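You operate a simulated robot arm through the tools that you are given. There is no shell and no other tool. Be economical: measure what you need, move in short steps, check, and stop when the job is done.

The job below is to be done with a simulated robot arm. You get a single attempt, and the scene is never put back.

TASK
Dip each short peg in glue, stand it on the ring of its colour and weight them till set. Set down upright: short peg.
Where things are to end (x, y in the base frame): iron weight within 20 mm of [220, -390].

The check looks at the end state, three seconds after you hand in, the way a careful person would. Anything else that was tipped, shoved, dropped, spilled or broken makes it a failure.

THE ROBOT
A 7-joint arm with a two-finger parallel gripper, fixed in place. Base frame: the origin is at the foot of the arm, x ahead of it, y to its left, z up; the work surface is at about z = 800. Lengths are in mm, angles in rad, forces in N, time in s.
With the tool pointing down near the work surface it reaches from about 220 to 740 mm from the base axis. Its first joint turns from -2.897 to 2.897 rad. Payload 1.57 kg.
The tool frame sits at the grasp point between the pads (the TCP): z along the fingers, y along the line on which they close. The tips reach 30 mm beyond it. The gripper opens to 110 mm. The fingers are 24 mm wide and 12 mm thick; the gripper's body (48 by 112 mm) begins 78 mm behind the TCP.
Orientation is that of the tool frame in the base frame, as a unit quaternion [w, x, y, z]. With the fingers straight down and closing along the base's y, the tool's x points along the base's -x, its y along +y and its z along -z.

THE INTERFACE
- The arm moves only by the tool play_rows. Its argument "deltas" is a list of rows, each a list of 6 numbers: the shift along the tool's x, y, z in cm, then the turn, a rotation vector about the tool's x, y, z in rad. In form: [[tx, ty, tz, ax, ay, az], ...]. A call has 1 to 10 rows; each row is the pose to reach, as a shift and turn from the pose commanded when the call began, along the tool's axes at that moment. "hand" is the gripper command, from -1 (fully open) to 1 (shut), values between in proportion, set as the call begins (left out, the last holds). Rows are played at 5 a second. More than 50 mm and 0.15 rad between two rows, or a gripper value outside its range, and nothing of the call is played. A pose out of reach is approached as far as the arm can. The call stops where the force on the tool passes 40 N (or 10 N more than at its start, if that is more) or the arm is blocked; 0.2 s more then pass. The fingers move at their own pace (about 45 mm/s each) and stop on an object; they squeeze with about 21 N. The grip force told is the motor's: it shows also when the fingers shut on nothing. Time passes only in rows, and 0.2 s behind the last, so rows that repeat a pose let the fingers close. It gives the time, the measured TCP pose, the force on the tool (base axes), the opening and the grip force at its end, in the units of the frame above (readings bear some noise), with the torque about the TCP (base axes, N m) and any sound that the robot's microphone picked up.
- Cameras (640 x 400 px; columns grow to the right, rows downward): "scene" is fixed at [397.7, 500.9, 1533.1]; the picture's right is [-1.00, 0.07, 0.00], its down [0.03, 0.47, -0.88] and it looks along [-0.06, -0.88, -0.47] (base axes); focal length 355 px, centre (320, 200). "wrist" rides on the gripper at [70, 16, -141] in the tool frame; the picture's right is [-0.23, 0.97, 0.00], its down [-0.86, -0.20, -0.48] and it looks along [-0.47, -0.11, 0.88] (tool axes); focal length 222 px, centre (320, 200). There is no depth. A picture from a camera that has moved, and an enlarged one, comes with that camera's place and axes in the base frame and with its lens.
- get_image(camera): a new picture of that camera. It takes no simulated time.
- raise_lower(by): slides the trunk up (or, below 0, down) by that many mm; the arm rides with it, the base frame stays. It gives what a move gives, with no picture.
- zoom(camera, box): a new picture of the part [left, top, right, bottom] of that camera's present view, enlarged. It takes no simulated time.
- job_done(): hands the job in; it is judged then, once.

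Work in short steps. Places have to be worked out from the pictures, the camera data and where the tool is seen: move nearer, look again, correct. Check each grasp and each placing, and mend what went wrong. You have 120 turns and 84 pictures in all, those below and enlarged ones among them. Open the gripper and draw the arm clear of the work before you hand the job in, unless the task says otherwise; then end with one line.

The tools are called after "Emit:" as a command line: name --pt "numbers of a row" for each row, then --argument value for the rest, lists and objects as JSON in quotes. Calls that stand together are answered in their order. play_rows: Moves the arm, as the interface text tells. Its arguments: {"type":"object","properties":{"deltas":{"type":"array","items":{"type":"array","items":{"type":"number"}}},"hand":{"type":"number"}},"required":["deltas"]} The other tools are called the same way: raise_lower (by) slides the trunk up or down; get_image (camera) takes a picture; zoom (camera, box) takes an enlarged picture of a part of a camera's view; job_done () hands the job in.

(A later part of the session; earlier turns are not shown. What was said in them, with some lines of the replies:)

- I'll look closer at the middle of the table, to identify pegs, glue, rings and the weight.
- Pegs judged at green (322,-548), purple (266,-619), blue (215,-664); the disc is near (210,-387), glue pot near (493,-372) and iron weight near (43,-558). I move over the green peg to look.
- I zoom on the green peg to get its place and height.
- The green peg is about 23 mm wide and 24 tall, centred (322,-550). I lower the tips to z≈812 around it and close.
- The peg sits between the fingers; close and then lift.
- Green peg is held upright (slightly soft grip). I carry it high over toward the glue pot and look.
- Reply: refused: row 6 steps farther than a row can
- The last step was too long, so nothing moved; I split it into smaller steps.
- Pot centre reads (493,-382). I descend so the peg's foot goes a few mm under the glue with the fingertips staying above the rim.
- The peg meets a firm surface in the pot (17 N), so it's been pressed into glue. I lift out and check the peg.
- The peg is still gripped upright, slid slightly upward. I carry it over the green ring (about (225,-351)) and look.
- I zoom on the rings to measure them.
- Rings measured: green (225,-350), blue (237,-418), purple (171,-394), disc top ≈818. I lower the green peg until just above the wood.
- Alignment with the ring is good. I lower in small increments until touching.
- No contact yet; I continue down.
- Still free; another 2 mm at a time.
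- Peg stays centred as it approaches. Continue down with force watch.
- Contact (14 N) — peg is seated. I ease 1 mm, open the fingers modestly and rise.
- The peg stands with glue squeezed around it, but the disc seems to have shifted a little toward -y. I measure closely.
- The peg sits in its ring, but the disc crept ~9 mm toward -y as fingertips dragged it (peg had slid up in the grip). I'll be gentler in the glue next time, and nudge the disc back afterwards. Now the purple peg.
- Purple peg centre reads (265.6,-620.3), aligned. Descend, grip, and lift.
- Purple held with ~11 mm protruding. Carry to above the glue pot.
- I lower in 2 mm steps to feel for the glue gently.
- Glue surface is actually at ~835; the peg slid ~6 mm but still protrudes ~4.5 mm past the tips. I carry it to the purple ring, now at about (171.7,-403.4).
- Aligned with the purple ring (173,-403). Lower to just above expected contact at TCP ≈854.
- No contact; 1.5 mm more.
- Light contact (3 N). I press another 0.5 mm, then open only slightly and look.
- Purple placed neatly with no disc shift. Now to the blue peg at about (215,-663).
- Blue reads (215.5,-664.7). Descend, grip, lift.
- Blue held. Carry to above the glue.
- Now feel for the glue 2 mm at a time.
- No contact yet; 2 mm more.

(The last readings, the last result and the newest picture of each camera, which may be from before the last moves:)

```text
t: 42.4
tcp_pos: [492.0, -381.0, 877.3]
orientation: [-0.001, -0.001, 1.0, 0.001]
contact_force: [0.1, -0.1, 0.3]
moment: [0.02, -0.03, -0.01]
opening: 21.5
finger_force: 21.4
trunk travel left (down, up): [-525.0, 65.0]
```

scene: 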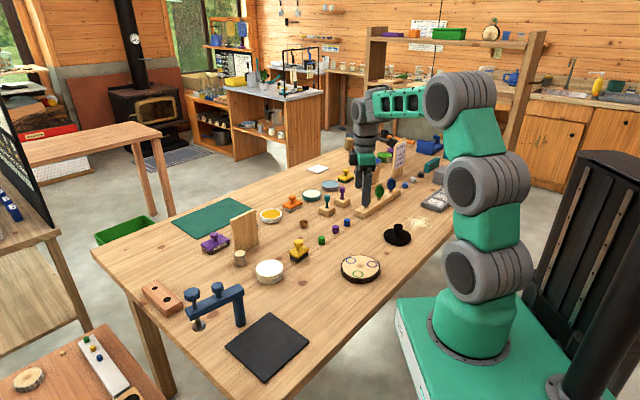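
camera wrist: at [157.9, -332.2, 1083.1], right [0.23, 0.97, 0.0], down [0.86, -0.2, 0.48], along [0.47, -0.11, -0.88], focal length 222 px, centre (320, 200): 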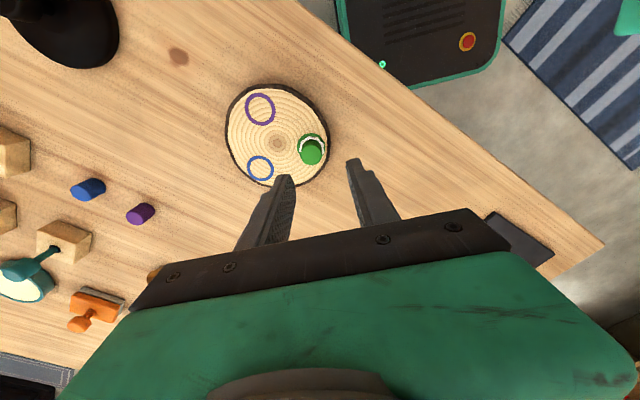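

Still free; 2 mm more.

Emit:
play_rows --pt "0 0 0.1 0 0 0" --pt "0 0 0.2 0 0 0" --pt "0 0 0.2 0 0 0"

```text
t: 43.2
tcp_pos: [493.7, -381.0, 876.0]
orientation: [0.001, 0.0, 1.0, -0.001]
contact_force: [-0.6, 0.3, 1.4]
moment: [0.02, 0.06, 0.0]
opening: 21.3
finger_force: 21.2
trunk travel left (down, up): [-525.0, 65.0]
```

Just touching; another 1.5 mm to wet the foot properly.

Emit:
play_rows --pt "0 0 0.08 0 0 0" --pt "0 0 0.15 0 0 0" --pt "0 0 0.15 0 0 0" --pt "0 0 0.15 0 0 0"

```text
t: 44.2
tcp_pos: [492.1, -381.7, 875.8]
orientation: [0.001, 0.0, 1.0, -0.001]
contact_force: [0.8, 0.7, 12.8]
moment: [0.03, 0.02, 0.01]
opening: 21.4
finger_force: 21.0
trunk travel left (down, up): [-525.0, 65.0]
```

13 N, foot wetted with hardly any slip. Lift and carry to the blue ring (238,-427.6).

Emit:
play_rows --pt "0 0 -4 0 0 0" --pt "0.5 0 -7.5 0 0 0" --pt "5 -0.8 -7.5 0 0 0" --pt "9.5 -1.6 -7.5 0 0 0" --pt "14 -2.4 -7.5 0 0 0" --pt "18.5 -3.2 -7.5 0 0 0" --pt "22.5 -4 -7.5 0 0 0" --pt "25.4 -4.6 -7.5 0 0 0" --pt "25.4 -4.6 -4 0 0 0" --pt "25.4 -4.6 -0.5 0 0 0"

Emit:
zoom --camera "wrist" --box '[240, 110, 400, 210]'

```text
t: 46.4
tcp_pos: [239.4, -428.0, 878.6]
orientation: [0.0, -0.001, 1.0, 0.0]
contact_force: [0.2, -1.1, -0.6]
moment: [0.0, 0.0, -0.01]
opening: 21.8
finger_force: 21.1
trunk travel left (down, up): [-525.0, 65.0]
```

```text
4.00 times, centred on (320, 160) of wrist
camera zoom: at [169.9, -411.7, 1020.9], right [0.23, 0.97, 0.0], down [0.86, -0.2, 0.48], along [0.47, -0.11, -0.88], focal length 888 px, centre (320, 360)
```

zoom: 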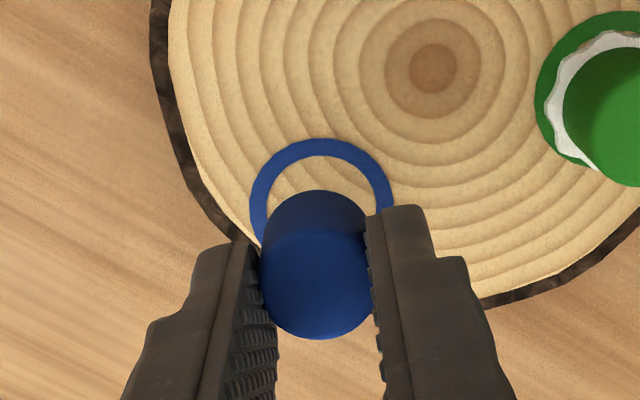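

Aligned on the blue ring. Lower to about 865, then feel.

Emit:
play_rows --pt "0.05 0.05 0.8 0 0 0" --pt "0.05 0.05 1.4 0 0 0" --pt "0.05 0.05 1.4 0 0 0"

```text
t: 47.2
tcp_pos: [237.0, -426.3, 863.9]
orientation: [0.0, 0.0, 1.0, 0.0]
contact_force: [-0.7, 0.3, 0.8]
moment: [0.02, 0.01, -0.01]
opening: 21.6
finger_force: 21.0
trunk travel left (down, up): [-525.0, 65.0]
```

1.5 mm more.

Emit:
play_rows --pt "0 0 0.08 0 0 0" --pt "0 0 0.15 0 0 0" --pt "0 0 0.15 0 0 0"

```text
t: 48.0
tcp_pos: [238.1, -427.5, 864.0]
orientation: [0.0, 0.0, 1.0, 0.0]
contact_force: [-0.9, 1.2, -0.7]
moment: [-0.02, 0.03, 0.0]
opening: 21.8
finger_force: 20.5
trunk travel left (down, up): [-525.0, 65.0]
```

1.5 mm more.

Emit:
play_rows --pt "0 0 0.08 0 0 0" --pt "0 0 0.15 0 0 0" --pt "0 0 0.15 0 0 0"

```text
t: 48.8
tcp_pos: [238.1, -426.2, 862.3]
orientation: [0.0, 0.0, 1.0, 0.001]
contact_force: [-0.3, -0.3, 0.8]
moment: [0.0, 0.0, 0.0]
opening: 21.5
finger_force: 21.3
trunk travel left (down, up): [-525.0, 65.0]
```

1 mm more.

Emit:
play_rows --pt "0 0 0.05 0 0 0" --pt "0 0 0.1 0 0 0" --pt "0 0 0.1 0 0 0"

```text
t: 49.6
tcp_pos: [239.2, -427.1, 861.3]
orientation: [0.0, 0.0, 1.0, 0.0]
contact_force: [0.2, 1.0, 3.2]
moment: [-0.02, 0.05, 0.02]
opening: 21.4
finger_force: 21.1
trunk travel left (down, up): [-525.0, 65.0]
```

Contact at 861. I press 0.5 mm, open slightly, rise and look.

Emit:
play_rows --pt "0 0 0.05 0 0 0" --pt "0 0 0.05 0 0 0" --pt "0 0 0.05 0 0 0"

Emit:
play_rows --pt "0 0 0 0 0 0" --pt "0 0 0 0 0 0" --pt "0 0 0 0 0 0" --hand 0.42

Emit:
play_rows --pt "0 0 -2 0 0 0" --pt "0 0 -5 0 0 0" --pt "0 0 -8 0 0 0" --pt "0 0 -8 0 0 0"

Emit:
zoom --camera "wrist" --box '[240, 50, 440, 200]'

Emit:
zoom --camera "scene" --box '[320, 220, 420, 290]'

```text
t: 50.4
tcp_pos: [237.9, -427.5, 860.8]
orientation: [0.0, -0.001, 1.0, -0.002]
contact_force: [-0.1, -0.6, 6.9]
moment: [-0.01, 0.02, -0.01]
opening: 21.5
finger_force: 20.6
trunk travel left (down, up): [-525.0, 65.0]
```

```text
t: 51.2
tcp_pos: [238.1, -427.6, 860.9]
orientation: [-0.001, 0.0, 1.0, 0.0]
contact_force: [-0.9, -0.3, -0.1]
moment: [0.02, -0.03, -0.01]
opening: 32.0
finger_force: 0.1
trunk travel left (down, up): [-525.0, 65.0]
```

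```text
t: 52.2
tcp_pos: [238.0, -427.6, 939.7]
orientation: [-0.001, 0.0, 1.0, 0.0]
contact_force: [0.7, 0.3, -0.7]
moment: [-0.07, 0.03, -0.03]
opening: 31.7
finger_force: 0.1
trunk travel left (down, up): [-525.0, 65.0]
```

```text
2.67 times, centred on (340, 125) of wrist
camera zoom: at [169.7, -409.9, 1082.2], right [0.23, 0.97, 0.0], down [0.86, -0.2, 0.48], along [0.47, -0.11, -0.88], focal length 592 px, centre (267, 400)
```

zoom: 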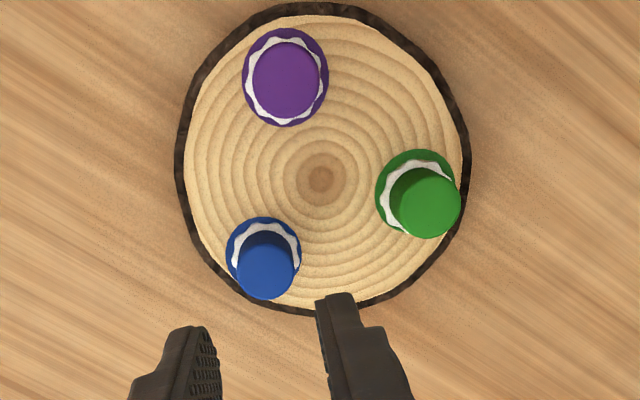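

```text
5.71 times, centred on (370, 255) of scene
camera zoom: at [397.7, 500.9, 1533.1], right [-1.0, 0.07, 0.0], down [0.03, 0.47, -0.88], along [-0.06, -0.88, -0.47], focal length 2030 px, centre (34, -114)
```

zoom: 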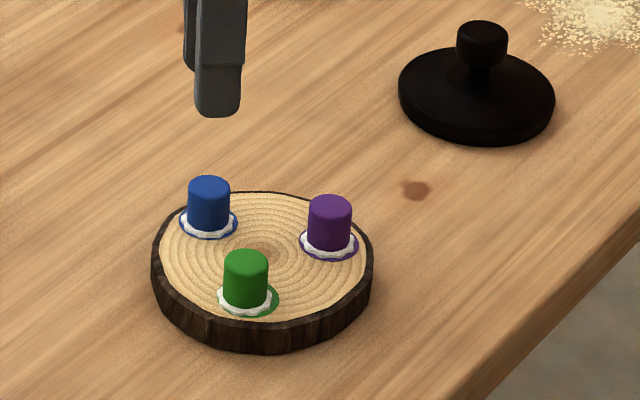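

All three pegs stand upright in their rings. Before weighting, I gently nudge the disc back the ~8.6 mm in +y with closed fingers, low on its -y rim; first I position behind it.

Emit:
play_rows --pt "1.3 -3 0 0 0 0" --pt "2.64 -6.2 0 0 0 0" --pt "2.64 -6.2 0 0 0 0" --pt "2.64 -6.2 3.5 0 0 0" --pt "2.64 -6.2 7 0 0 0" --pt "2.64 -6.2 10.3 0 0 0" --pt "2.64 -6.2 10.3 0 0 0" --hand 1.0

Emit:
get_image --camera "wrist"

```text
t: 53.8
tcp_pos: [211.2, -489.7, 836.8]
orientation: [-0.001, 0.0, 1.0, 0.0]
contact_force: [1.2, 0.4, 0.0]
moment: [-0.02, -0.01, 0.03]
opening: 0.0
finger_force: 20.8
trunk travel left (down, up): [-525.0, 65.0]
```

```text
44 pictures are left
camera wrist: at [143.2, -473.2, 979.6], right [0.23, 0.97, 0.0], down [0.86, -0.2, 0.48], along [0.47, -0.11, -0.88], focal length 222 px, centre (320, 200)
```

wrist: 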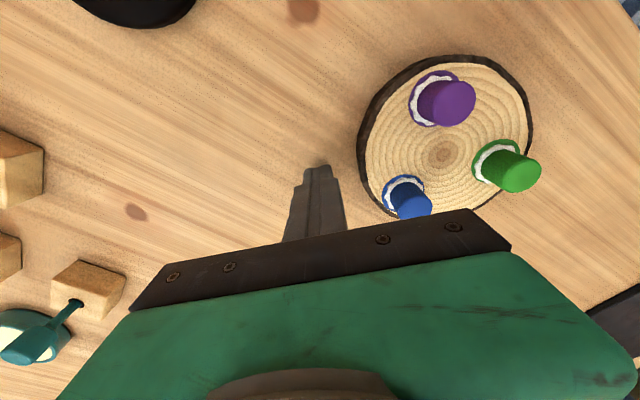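

There's a ~15 mm gap to the rim. I approach slowly.

Emit:
play_rows --pt "0 0.3 0 0 0 0" --pt "0 0.6 0 0 0 0" --pt "0 0.9 0 0 0 0" --pt "0 1.1 0 0 0 0" --pt "0 1.3 0 0 0 0" --pt "0 1.3 0 0 0 0"

Emit:
zoom --camera "wrist" --box '[270, 30, 470, 230]'

```text
t: 55.2
tcp_pos: [211.7, -475.6, 837.7]
orientation: [0.001, 0.0, 1.0, 0.0]
contact_force: [-0.4, 0.4, -0.1]
moment: [0.03, -0.02, 0.01]
opening: 0.0
finger_force: 21.1
trunk travel left (down, up): [-525.0, 65.0]
```

```text
2.00 times, centred on (370, 130) of wrist
camera zoom: at [143.0, -459.5, 979.8], right [0.23, 0.97, 0.0], down [0.86, -0.2, 0.48], along [0.47, -0.11, -0.88], focal length 444 px, centre (220, 340)
```

zoom: 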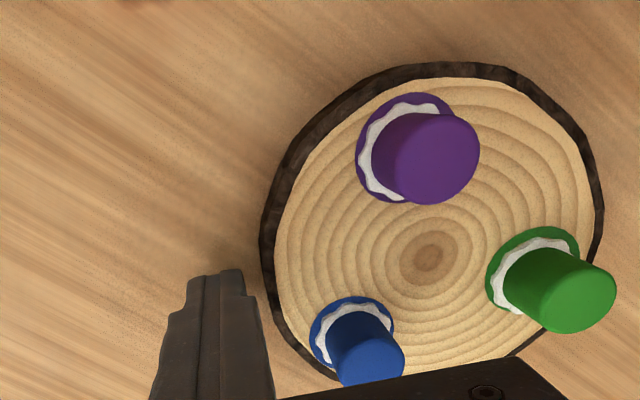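

About 7 mm gap remains. Continue slowly, watching the lateral force.

Emit:
play_rows --pt "0 0.15 0 0 0 0" --pt "0 0.3 0 0 0 0" --pt "0 0.45 0 0 0 0" --pt "0 0.6 0 0 0 0" --pt "0 0.75 0 0 0 0" --pt "0 0.75 0 0 0 0"

Emit:
zoom --camera "wrist" --box '[270, 30, 470, 230]'

```text
t: 56.6
tcp_pos: [210.8, -468.8, 836.8]
orientation: [0.0, 0.0, 1.0, 0.0]
contact_force: [0.6, -0.2, -0.3]
moment: [0.01, -0.02, -0.05]
opening: 0.0
finger_force: 21.0
trunk travel left (down, up): [-525.0, 65.0]
```

```text
2.00 times, centred on (370, 130) of wrist
camera zoom: at [142.6, -452.1, 979.5], right [0.23, 0.97, 0.0], down [0.86, -0.2, 0.48], along [0.47, -0.11, -0.88], focal length 444 px, centre (220, 340)
```

zoom: 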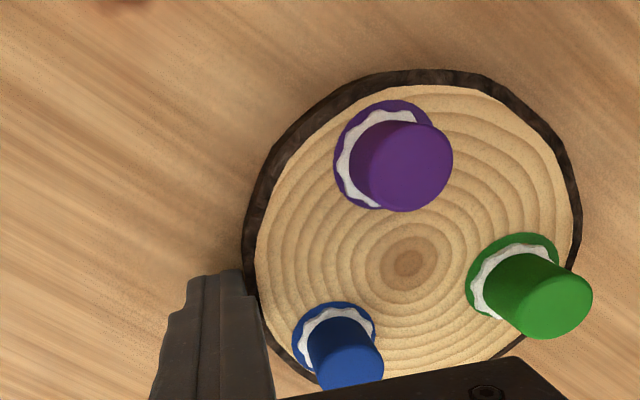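

Nearly touching. Push ~8.5 mm slowly.

Emit:
play_rows --pt "0 0.1 0 0 0 0" --pt "0 0.2 0 0 0 0" --pt "0 0.3 0 0 0 0" --pt "0 0.4 0 0 0 0" --pt "0 0.5 0 0 0 0" --pt "0 0.6 0 0 0 0" --pt "0 0.7 0 0 0 0" --pt "0 0.78 0 0 0 0" --pt "0 0.78 0 0 0 0"

Emit:
zoom --camera "wrist" --box '[270, 30, 470, 230]'

Emit:
zoom --camera "scene" --box '[320, 220, 420, 290]'

```text
t: 58.6
tcp_pos: [211.6, -461.6, 837.7]
orientation: [-0.001, 0.0, 1.0, 0.0]
contact_force: [-0.2, -0.6, -0.2]
moment: [-0.01, 0.03, 0.03]
opening: 0.1
finger_force: 21.1
trunk travel left (down, up): [-525.0, 65.0]
```

```text
2.00 times, centred on (370, 130) of wrist
camera zoom: at [143.0, -444.2, 979.8], right [0.23, 0.97, 0.0], down [0.86, -0.2, 0.48], along [0.47, -0.11, -0.88], focal length 444 px, centre (220, 340)
```

zoom: 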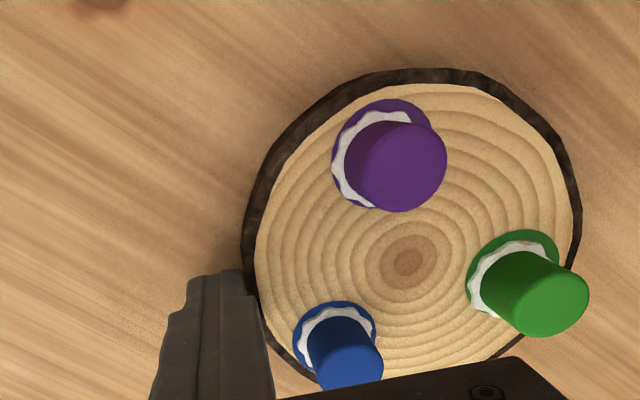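

```text
5.71 times, centred on (370, 255) of scene
camera zoom: at [397.7, 500.9, 1533.1], right [-1.0, 0.07, 0.0], down [0.03, 0.47, -0.88], along [-0.06, -0.88, -0.47], focal length 2030 px, centre (34, -114)
```

zoom: 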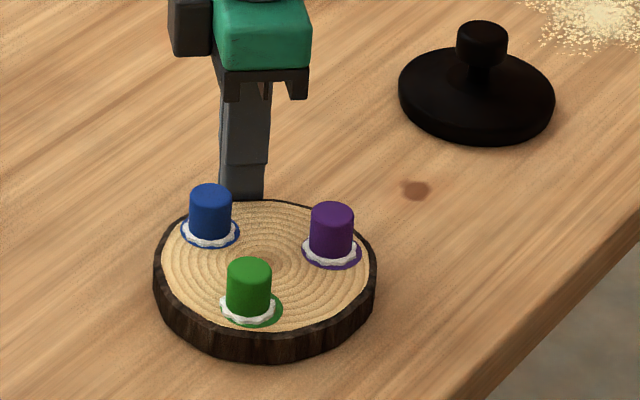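

Rings are back at their original image places; pegs still upright. Now I back off, rise, and go above the iron weight.

Emit:
play_rows --pt "0 -1.5 0 0 0 0" --pt "0 -1.5 -4.5 0 0 0" --pt "0 -1.5 -9 0 0 0" --pt "0 -2 -13.5 0 0 0" --pt "4.2 -4 -13.5 0 0 0" --pt "8.4 -6 -13.5 0 0 0" --pt "12.6 -8 -13.5 0 0 0" --pt "16.8 -9.7 -13.5 0 0 0" --pt "16.8 -9.7 -13.5 0 0 0"

Emit:
play_rows --pt "0 0 0 0 0 0" --pt "0 0 0 0 0 0" --hand -0.2

Emit:
get_image --camera "wrist"

Emit:
zoom --camera "scene" --box '[360, 200, 440, 260]'

```text
t: 60.6
tcp_pos: [43.9, -556.8, 972.6]
orientation: [0.0, -0.001, 1.0, 0.0]
contact_force: [0.7, 0.1, 0.1]
moment: [-0.02, 0.01, 0.02]
opening: 0.0
finger_force: 21.8
trunk travel left (down, up): [-525.0, 65.0]
```

```text
t: 61.2
tcp_pos: [43.2, -557.1, 971.5]
orientation: [0.0, 0.001, 1.0, 0.0]
contact_force: [0.9, -0.3, 0.1]
moment: [0.0, 0.0, -0.03]
opening: 49.9
finger_force: 0.0
trunk travel left (down, up): [-525.0, 65.0]
```

```text
39 pictures are left
camera wrist: at [-24.5, -541.1, 1114.7], right [0.23, 0.97, 0.0], down [0.86, -0.2, 0.48], along [0.47, -0.11, -0.88], focal length 222 px, centre (320, 200)
```

wrist: 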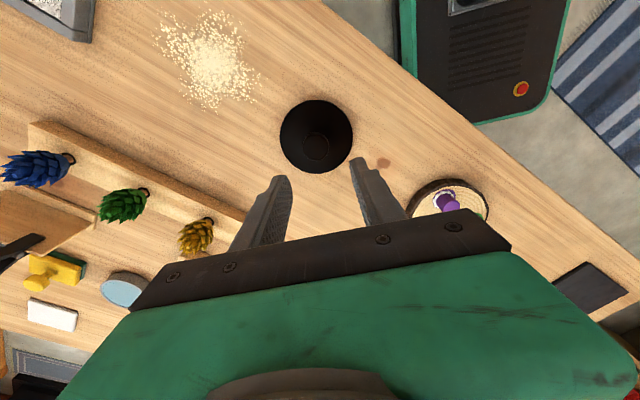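

```text
6.67 times, centred on (400, 230) of scene
camera zoom: at [397.7, 500.9, 1533.1], right [-1.0, 0.07, 0.0], down [0.03, 0.47, -0.88], along [-0.06, -0.88, -0.47], focal length 2368 px, centre (-213, 0)
```

zoom: 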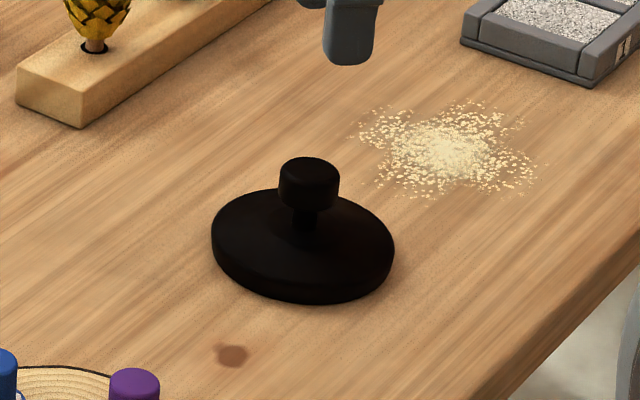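

Weight: ~99 mm base, ~34 mm knob, knob top z≈856. I zoom on it for its centre.

Emit:
zoom --camera "wrist" --box '[260, 80, 380, 200]'

```text
3.33 times, centred on (320, 140) of wrist
camera zoom: at [-24.5, -541.1, 1114.7], right [0.23, 0.97, 0.0], down [0.86, -0.2, 0.48], along [0.47, -0.11, -0.88], focal length 740 px, centre (320, 400)
```

zoom: 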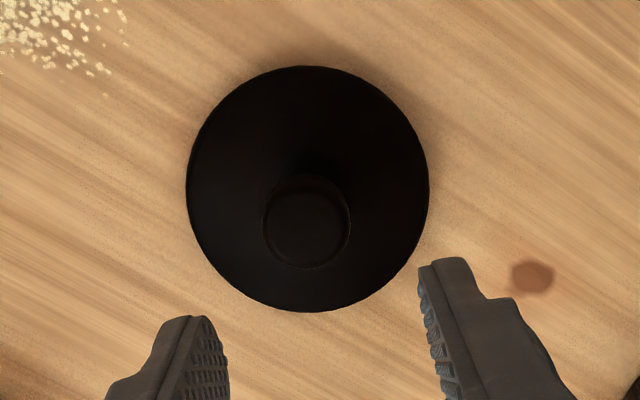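

Knob centre ≈(42.5,-561.5). I descend to just above, then check.

Emit:
play_rows --pt "0.08 -0.45 3.5 0 0 0" --pt "0.08 -0.45 7 0 0 0" --pt "0.08 -0.45 9.2 0 0 0" --pt "0.08 -0.45 9.2 0 0 0"

Emit:
zoom --camera "wrist" --box '[220, 80, 420, 230]'

Emit:
zoom --camera "scene" --box '[360, 180, 440, 240]'

```text
t: 62.2
tcp_pos: [43.4, -563.1, 880.8]
orientation: [0.0, 0.0, 1.0, 0.001]
contact_force: [0.0, -0.7, -0.1]
moment: [-0.01, 0.01, 0.0]
opening: 66.0
finger_force: 0.0
trunk travel left (down, up): [-525.0, 65.0]
```

```text
2.67 times, centred on (320, 155) of wrist
camera zoom: at [-25.9, -545.9, 1023.2], right [0.23, 0.97, 0.0], down [0.86, -0.2, 0.48], along [0.47, -0.11, -0.88], focal length 592 px, centre (320, 320)
```

zoom: 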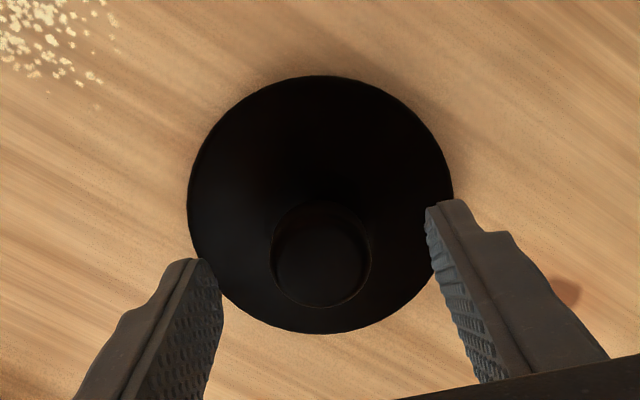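

```text
6.67 times, centred on (400, 210) of scene
camera zoom: at [397.7, 500.9, 1533.1], right [-1.0, 0.07, 0.0], down [0.03, 0.47, -0.88], along [-0.06, -0.88, -0.47], focal length 2368 px, centre (-213, 133)
```

zoom: 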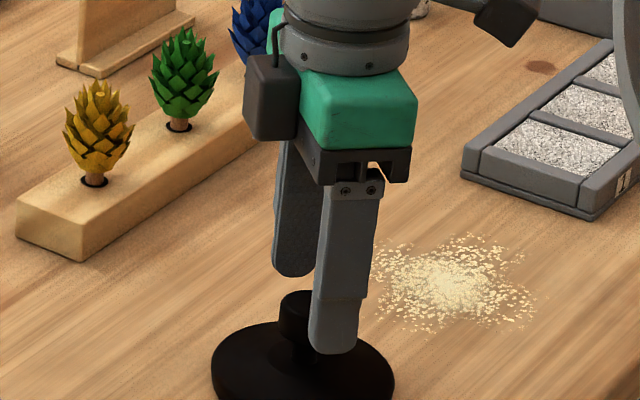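

Knob centre lies near (44,-562), knob top ~850. I descend to TCP 853 (tips ~823, above the base) and close.

Emit:
play_rows --pt "-0.1 0.1 1.2 0 0 0" --pt "-0.1 0.1 2.3 0 0 0" --pt "-0.1 0.1 2.7 0 0 0" --pt "-0.1 0.1 2.7 0 0 0"

Emit:
zoom --camera "scene" --box '[370, 200, 430, 245]'

```text
t: 63.2
tcp_pos: [44.5, -561.3, 853.5]
orientation: [0.0, 0.0, 1.0, 0.0]
contact_force: [-1.3, 0.1, -0.3]
moment: [-0.02, -0.01, 0.0]
opening: 65.9
finger_force: 0.0
trunk travel left (down, up): [-525.0, 65.0]
```

```text
8.89 times, centred on (400, 222) of scene
camera zoom: at [397.7, 500.9, 1533.1], right [-1.0, 0.07, 0.0], down [0.03, 0.47, -0.88], along [-0.06, -0.88, -0.47], focal length 3157 px, centre (-391, 0)
```

zoom: 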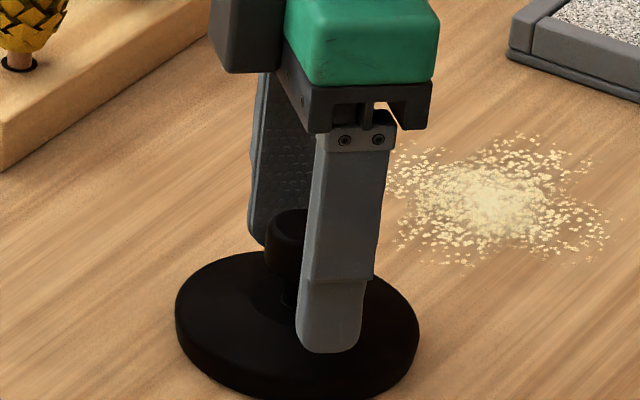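

Fingers straddle the knob and clear the base. Close.

Emit:
play_rows --pt "0 0 0 0 0 0" --pt "0 0 0 0 0 0" --pt "0 0 0 0 0 0" --pt "0 0 0 0 0 0" --pt "0 0 0 0 0 0" --pt "0 0 0 0 0 0" --hand 1.0

Emit:
zoom --camera "wrist" --box '[220, 80, 420, 230]'

Emit:
zoom --camera "scene" --box '[370, 200, 430, 245]'

```text
t: 64.6
tcp_pos: [42.9, -560.9, 854.3]
orientation: [0.0, 0.0, 1.0, 0.0]
contact_force: [-0.9, -4.9, 1.4]
moment: [-0.1, 0.0, 0.03]
opening: 31.6
finger_force: 21.0
trunk travel left (down, up): [-525.0, 65.0]
```

```text
2.67 times, centred on (320, 155) of wrist
camera zoom: at [-25.0, -545.6, 996.5], right [0.23, 0.97, 0.0], down [0.86, -0.2, 0.48], along [0.47, -0.11, -0.88], focal length 592 px, centre (320, 320)
```

zoom: 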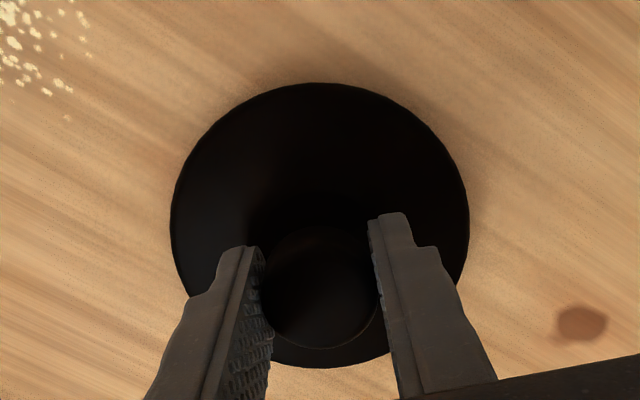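

```text
8.89 times, centred on (400, 222) of scene
camera zoom: at [397.7, 500.9, 1533.1], right [-1.0, 0.07, 0.0], down [0.03, 0.47, -0.88], along [-0.06, -0.88, -0.47], focal length 3157 px, centre (-391, 0)
```

zoom: 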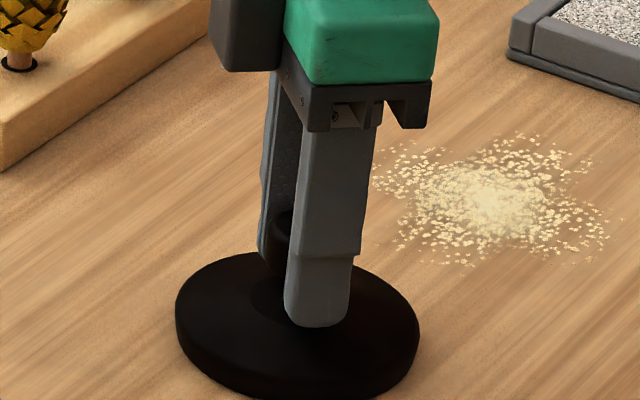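

Gripped at 31.6 mm. Lift gently and check it doesn't slip or tilt.

Emit:
play_rows --pt "0 0 -0.5 0 0 0" --pt "0 0 -1 0 0 0" --pt "0 0 -2 0 0 0" --pt "0 0 -3 0 0 0" --pt "0 0 -3 0 0 0"

Emit:
zoom --camera "scene" --box '[360, 180, 440, 240]'

```text
t: 65.8
tcp_pos: [45.1, -561.0, 884.6]
orientation: [0.0, 0.0, 1.0, 0.001]
contact_force: [0.0, 0.3, -11.2]
moment: [0.01, 0.03, 0.0]
opening: 31.9
finger_force: 20.7
trunk travel left (down, up): [-525.0, 65.0]
```

```text
6.67 times, centred on (400, 210) of scene
camera zoom: at [397.7, 500.9, 1533.1], right [-1.0, 0.07, 0.0], down [0.03, 0.47, -0.88], along [-0.06, -0.88, -0.47], focal length 2368 px, centre (-213, 133)
```

zoom: 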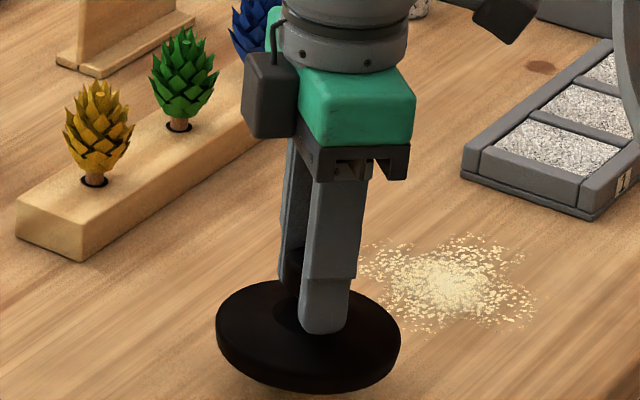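

Held firmly (11 N, ~1.14 kg), level. I raise it to z≈960 and carry it slowly over the pegs' centroid.

Emit:
play_rows --pt "0 0 -3 0 0 0" --pt "0 0 -6 0 0 0" --pt "-1.5 1.5 -7.5 0 0 0" --pt "-4 4 -7.5 0 0 0" --pt "-6.5 6.5 -7.5 0 0 0" --pt "-9 9 -7.5 0 0 0" --pt "-11.5 11.7 -7.5 0 0 0" --pt "-14 14.3 -7.5 0 0 0" --pt "-16 16.4 -7.5 0 0 0" --pt "-16.9 17.3 -7.5 0 0 0"

Emit:
get_image --camera "wrist"

Emit:
zoom --camera "scene" --box '[310, 200, 430, 290]'

```text
t: 68.0
tcp_pos: [213.0, -388.1, 958.9]
orientation: [-0.001, 0.0, 1.0, 0.001]
contact_force: [-0.9, -0.3, -11.8]
moment: [-0.01, 0.02, 0.0]
opening: 32.0
finger_force: 20.8
trunk travel left (down, up): [-525.0, 65.0]
```

```text
30 pictures are left
camera wrist: at [144.3, -371.9, 1100.1], right [0.23, 0.97, 0.0], down [0.86, -0.2, 0.48], along [0.46, -0.11, -0.88], focal length 222 px, centre (320, 200)
```

wrist: 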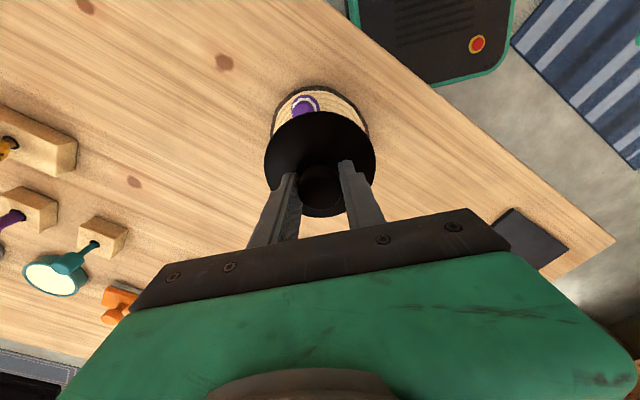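

```text
4.44 times, centred on (370, 245) of scene
camera zoom: at [397.7, 500.9, 1533.1], right [-1.0, 0.07, 0.0], down [0.03, 0.47, -0.88], along [-0.06, -0.88, -0.47], focal length 1579 px, centre (98, 0)
```

zoom: 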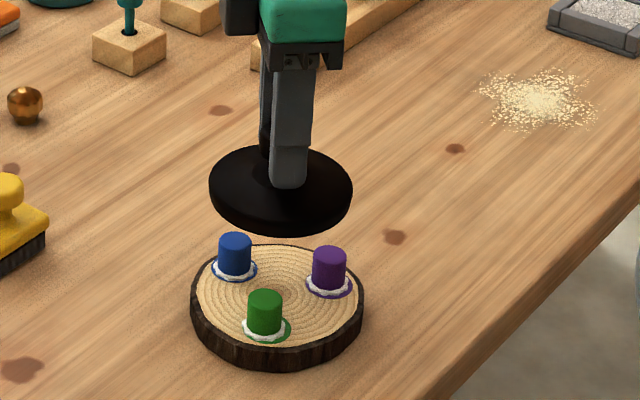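

Well positioned. Lower to ~905, then feel.

Emit:
play_rows --pt "0 0 2 0 0 0" --pt "0 0 4 0 0 0" --pt "0 0 5 0 0 0" --pt "0 0 5.4 0 0 0" --pt "0 0 5.4 0 0 0"

Emit:
zoom --camera "scene" --box '[320, 220, 420, 290]'

```text
t: 69.2
tcp_pos: [213.2, -388.2, 903.5]
orientation: [-0.001, 0.0, 1.0, 0.0]
contact_force: [1.0, 0.1, -11.9]
moment: [0.02, 0.0, 0.02]
opening: 31.9
finger_force: 20.8
trunk travel left (down, up): [-525.0, 65.0]
```

```text
5.71 times, centred on (370, 255) of scene
camera zoom: at [397.7, 500.9, 1533.1], right [-1.0, 0.07, 0.0], down [0.03, 0.47, -0.88], along [-0.06, -0.88, -0.47], focal length 2030 px, centre (34, -114)
```

zoom: 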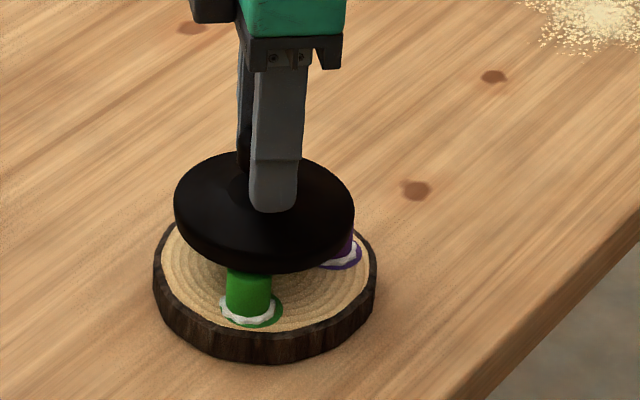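

Just above the peg tops. Down 1.5 mm at a time.

Emit:
play_rows --pt "0 0 0.1 0 0 0" --pt "0 0 0.2 0 0 0" --pt "0 0 0.2 0 0 0"

```text
t: 70.0
tcp_pos: [214.1, -389.1, 901.6]
orientation: [-0.001, 0.0, 1.0, 0.001]
contact_force: [-0.5, -0.4, -12.1]
moment: [0.01, 0.03, -0.02]
opening: 31.7
finger_force: 21.0
trunk travel left (down, up): [-525.0, 65.0]
```

Still fully carried; 1.5 mm more.

Emit:
play_rows --pt "0 0 0.08 0 0 0" --pt "0 0 0.15 0 0 0" --pt "0 0 0.15 0 0 0"

```text
t: 70.8
tcp_pos: [213.0, -389.0, 901.7]
orientation: [0.001, 0.0, 1.0, 0.0]
contact_force: [-0.4, 0.9, -6.7]
moment: [0.04, 0.08, 0.03]
opening: 31.6
finger_force: 20.6
trunk travel left (down, up): [-525.0, 65.0]
```

Contact begins (6.7 N left). 0.8 mm more.

Emit:
play_rows --pt "0 0 0.04 0 0 0" --pt "0 0 0.08 0 0 0" --pt "0 0 0.08 0 0 0"

```text
t: 71.6
tcp_pos: [212.5, -389.1, 901.5]
orientation: [0.0, 0.0, 1.0, -0.001]
contact_force: [0.7, 1.7, 0.2]
moment: [0.04, -0.01, 0.0]
opening: 31.8
finger_force: 21.0
trunk travel left (down, up): [-525.0, 65.0]
```

Load is fully on the pegs. I open the fingers slightly and look before rising.

Emit:
play_rows --pt "0 0 0.02 0 0 0" --pt "0 0 0.02 0 0 0" --pt "0 0 0.02 0 0 0" --hand 0.25

Emit:
zoom --camera "scene" --box '[320, 220, 420, 290]'

```text
t: 72.4
tcp_pos: [213.0, -388.4, 900.0]
orientation: [0.0, 0.0, 1.0, 0.001]
contact_force: [-0.2, 0.0, -0.5]
moment: [-0.04, -0.01, 0.01]
opening: 41.2
finger_force: 0.0
trunk travel left (down, up): [-525.0, 65.0]
```

```text
5.71 times, centred on (370, 255) of scene
camera zoom: at [397.7, 500.9, 1533.1], right [-1.0, 0.07, 0.0], down [0.03, 0.47, -0.88], along [-0.06, -0.88, -0.47], focal length 2030 px, centre (34, -114)
```

zoom: 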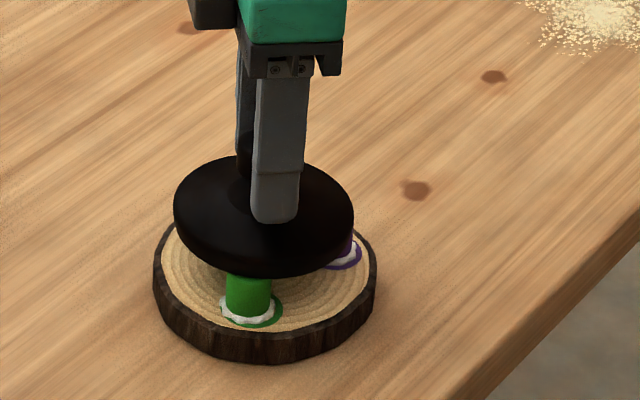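

The weight rests stably. I rise straight up and view.

Emit:
play_rows --pt "0 0 -1.5 0 0 0" --pt "0 0 -4 0 0 0" --pt "0 0 -8 0 0 0" --pt "0 0 -12 0 0 0" --pt "0 0 -12 0 0 0"

Emit:
zoom --camera "wrist" --box '[200, 60, 440, 210]'

Emit:
zoom --camera "scene" --box '[320, 220, 420, 290]'

```text
t: 73.6
tcp_pos: [212.2, -387.3, 1021.0]
orientation: [0.0, 0.0, 1.0, 0.001]
contact_force: [0.4, -0.3, 0.3]
moment: [0.02, 0.0, -0.02]
opening: 41.4
finger_force: 0.1
trunk travel left (down, up): [-525.0, 65.0]
```

```text
2.67 times, centred on (320, 135) of wrist
camera zoom: at [143.6, -371.0, 1163.1], right [0.23, 0.97, 0.0], down [0.86, -0.2, 0.48], along [0.47, -0.11, -0.88], focal length 592 px, centre (320, 373)
```

zoom: 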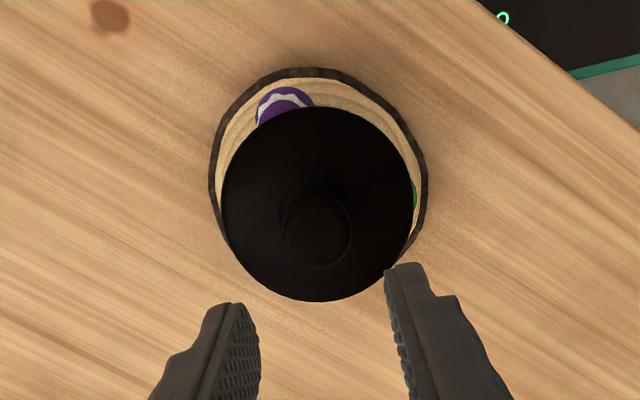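

```text
5.71 times, centred on (370, 255) of scene
camera zoom: at [397.7, 500.9, 1533.1], right [-1.0, 0.07, 0.0], down [0.03, 0.47, -0.88], along [-0.06, -0.88, -0.47], focal length 2030 px, centre (34, -114)
```

zoom: 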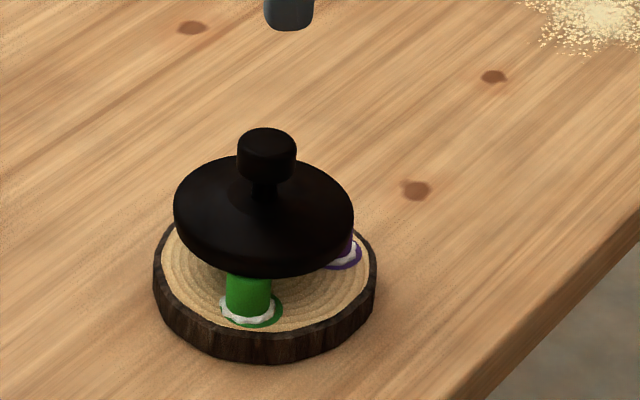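

Weight sits level at ≈(211,-388), within tolerance. I draw the arm away and let time pass for setting, then take a final look.

Emit:
play_rows --pt "0 -2 -3 0 0 0" --pt "0 -6 -5 0 0 0" --pt "0 -10 -6 0 0 0" --pt "0 -14 -6 0 0 0" --pt "0 -18 -6 0 0 0" --pt "0 -18 -6 0 0 0" --pt "0 -18 -6 0 0 0" --pt "0 -18 -6 0 0 0" --pt "0 -18 -6 0 0 0" --pt "0 -18 -6 0 0 0" --hand -1.0

Emit:
play_rows --pt "0 0 0 0 0 0" --pt "0 0 0 0 0 0" --pt "0 0 0 0 0 0" --pt "0 0 0 0 0 0" --pt "0 0 0 0 0 0" --pt "0 0 0 0 0 0" --pt "0 0 0 0 0 0" --pt "0 0 0 0 0 0" --pt "0 0 0 0 0 0" --pt "0 0 0 0 0 0"

Emit:
get_image --camera "scene"

Emit:
zoom --camera "scene" --box '[240, 220, 420, 300]'

```text
t: 75.8
tcp_pos: [213.7, -567.4, 1079.9]
orientation: [0.0, 0.0, 1.0, 0.0]
contact_force: [0.5, 0.3, 0.4]
moment: [-0.03, -0.03, -0.01]
opening: 110.0
finger_force: 0.1
trunk travel left (down, up): [-525.0, 65.0]
```

```text
t: 78.0
tcp_pos: [214.0, -566.9, 1079.8]
orientation: [0.0, 0.0, 1.0, 0.0]
contact_force: [0.4, -0.6, -0.2]
moment: [-0.04, 0.01, -0.02]
opening: 110.0
finger_force: 0.0
trunk travel left (down, up): [-525.0, 65.0]
```

```text
24 pictures are left
```

scene: 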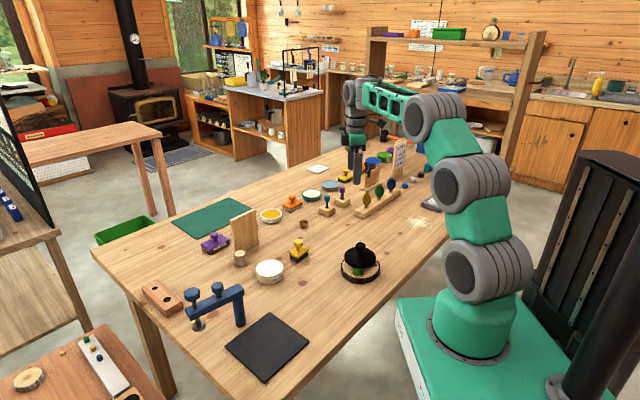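

```text
3.56 times, centred on (330, 260) of scene
camera zoom: at [397.7, 500.9, 1533.1], right [-1.0, 0.07, 0.0], down [0.03, 0.47, -0.88], along [-0.06, -0.88, -0.47], focal length 1263 px, centre (284, -13)
```

zoom: 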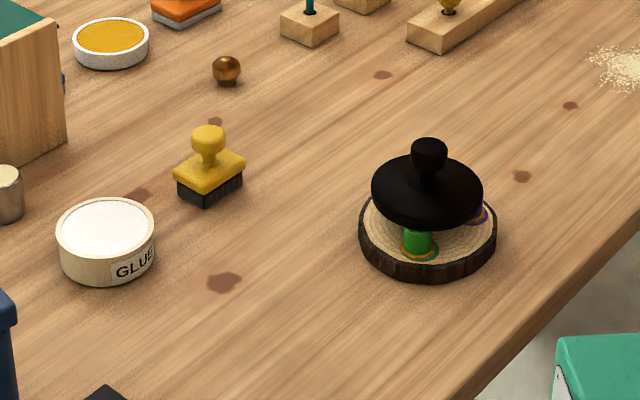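

The glue has turned amber (set), the weight sits level on the three pegs, and everything else is in place. Handing in.

Emit:
job_done

```text
The job is handed in.
```

All three short pegs are glued upright on the rings of their colours, and the iron weight rests on them at about (211, -388), roughly 9 mm from the target. While I placed the green peg the wood disc slid about 9 mm, and I nudged it back to where it started, as near as the pictures show.
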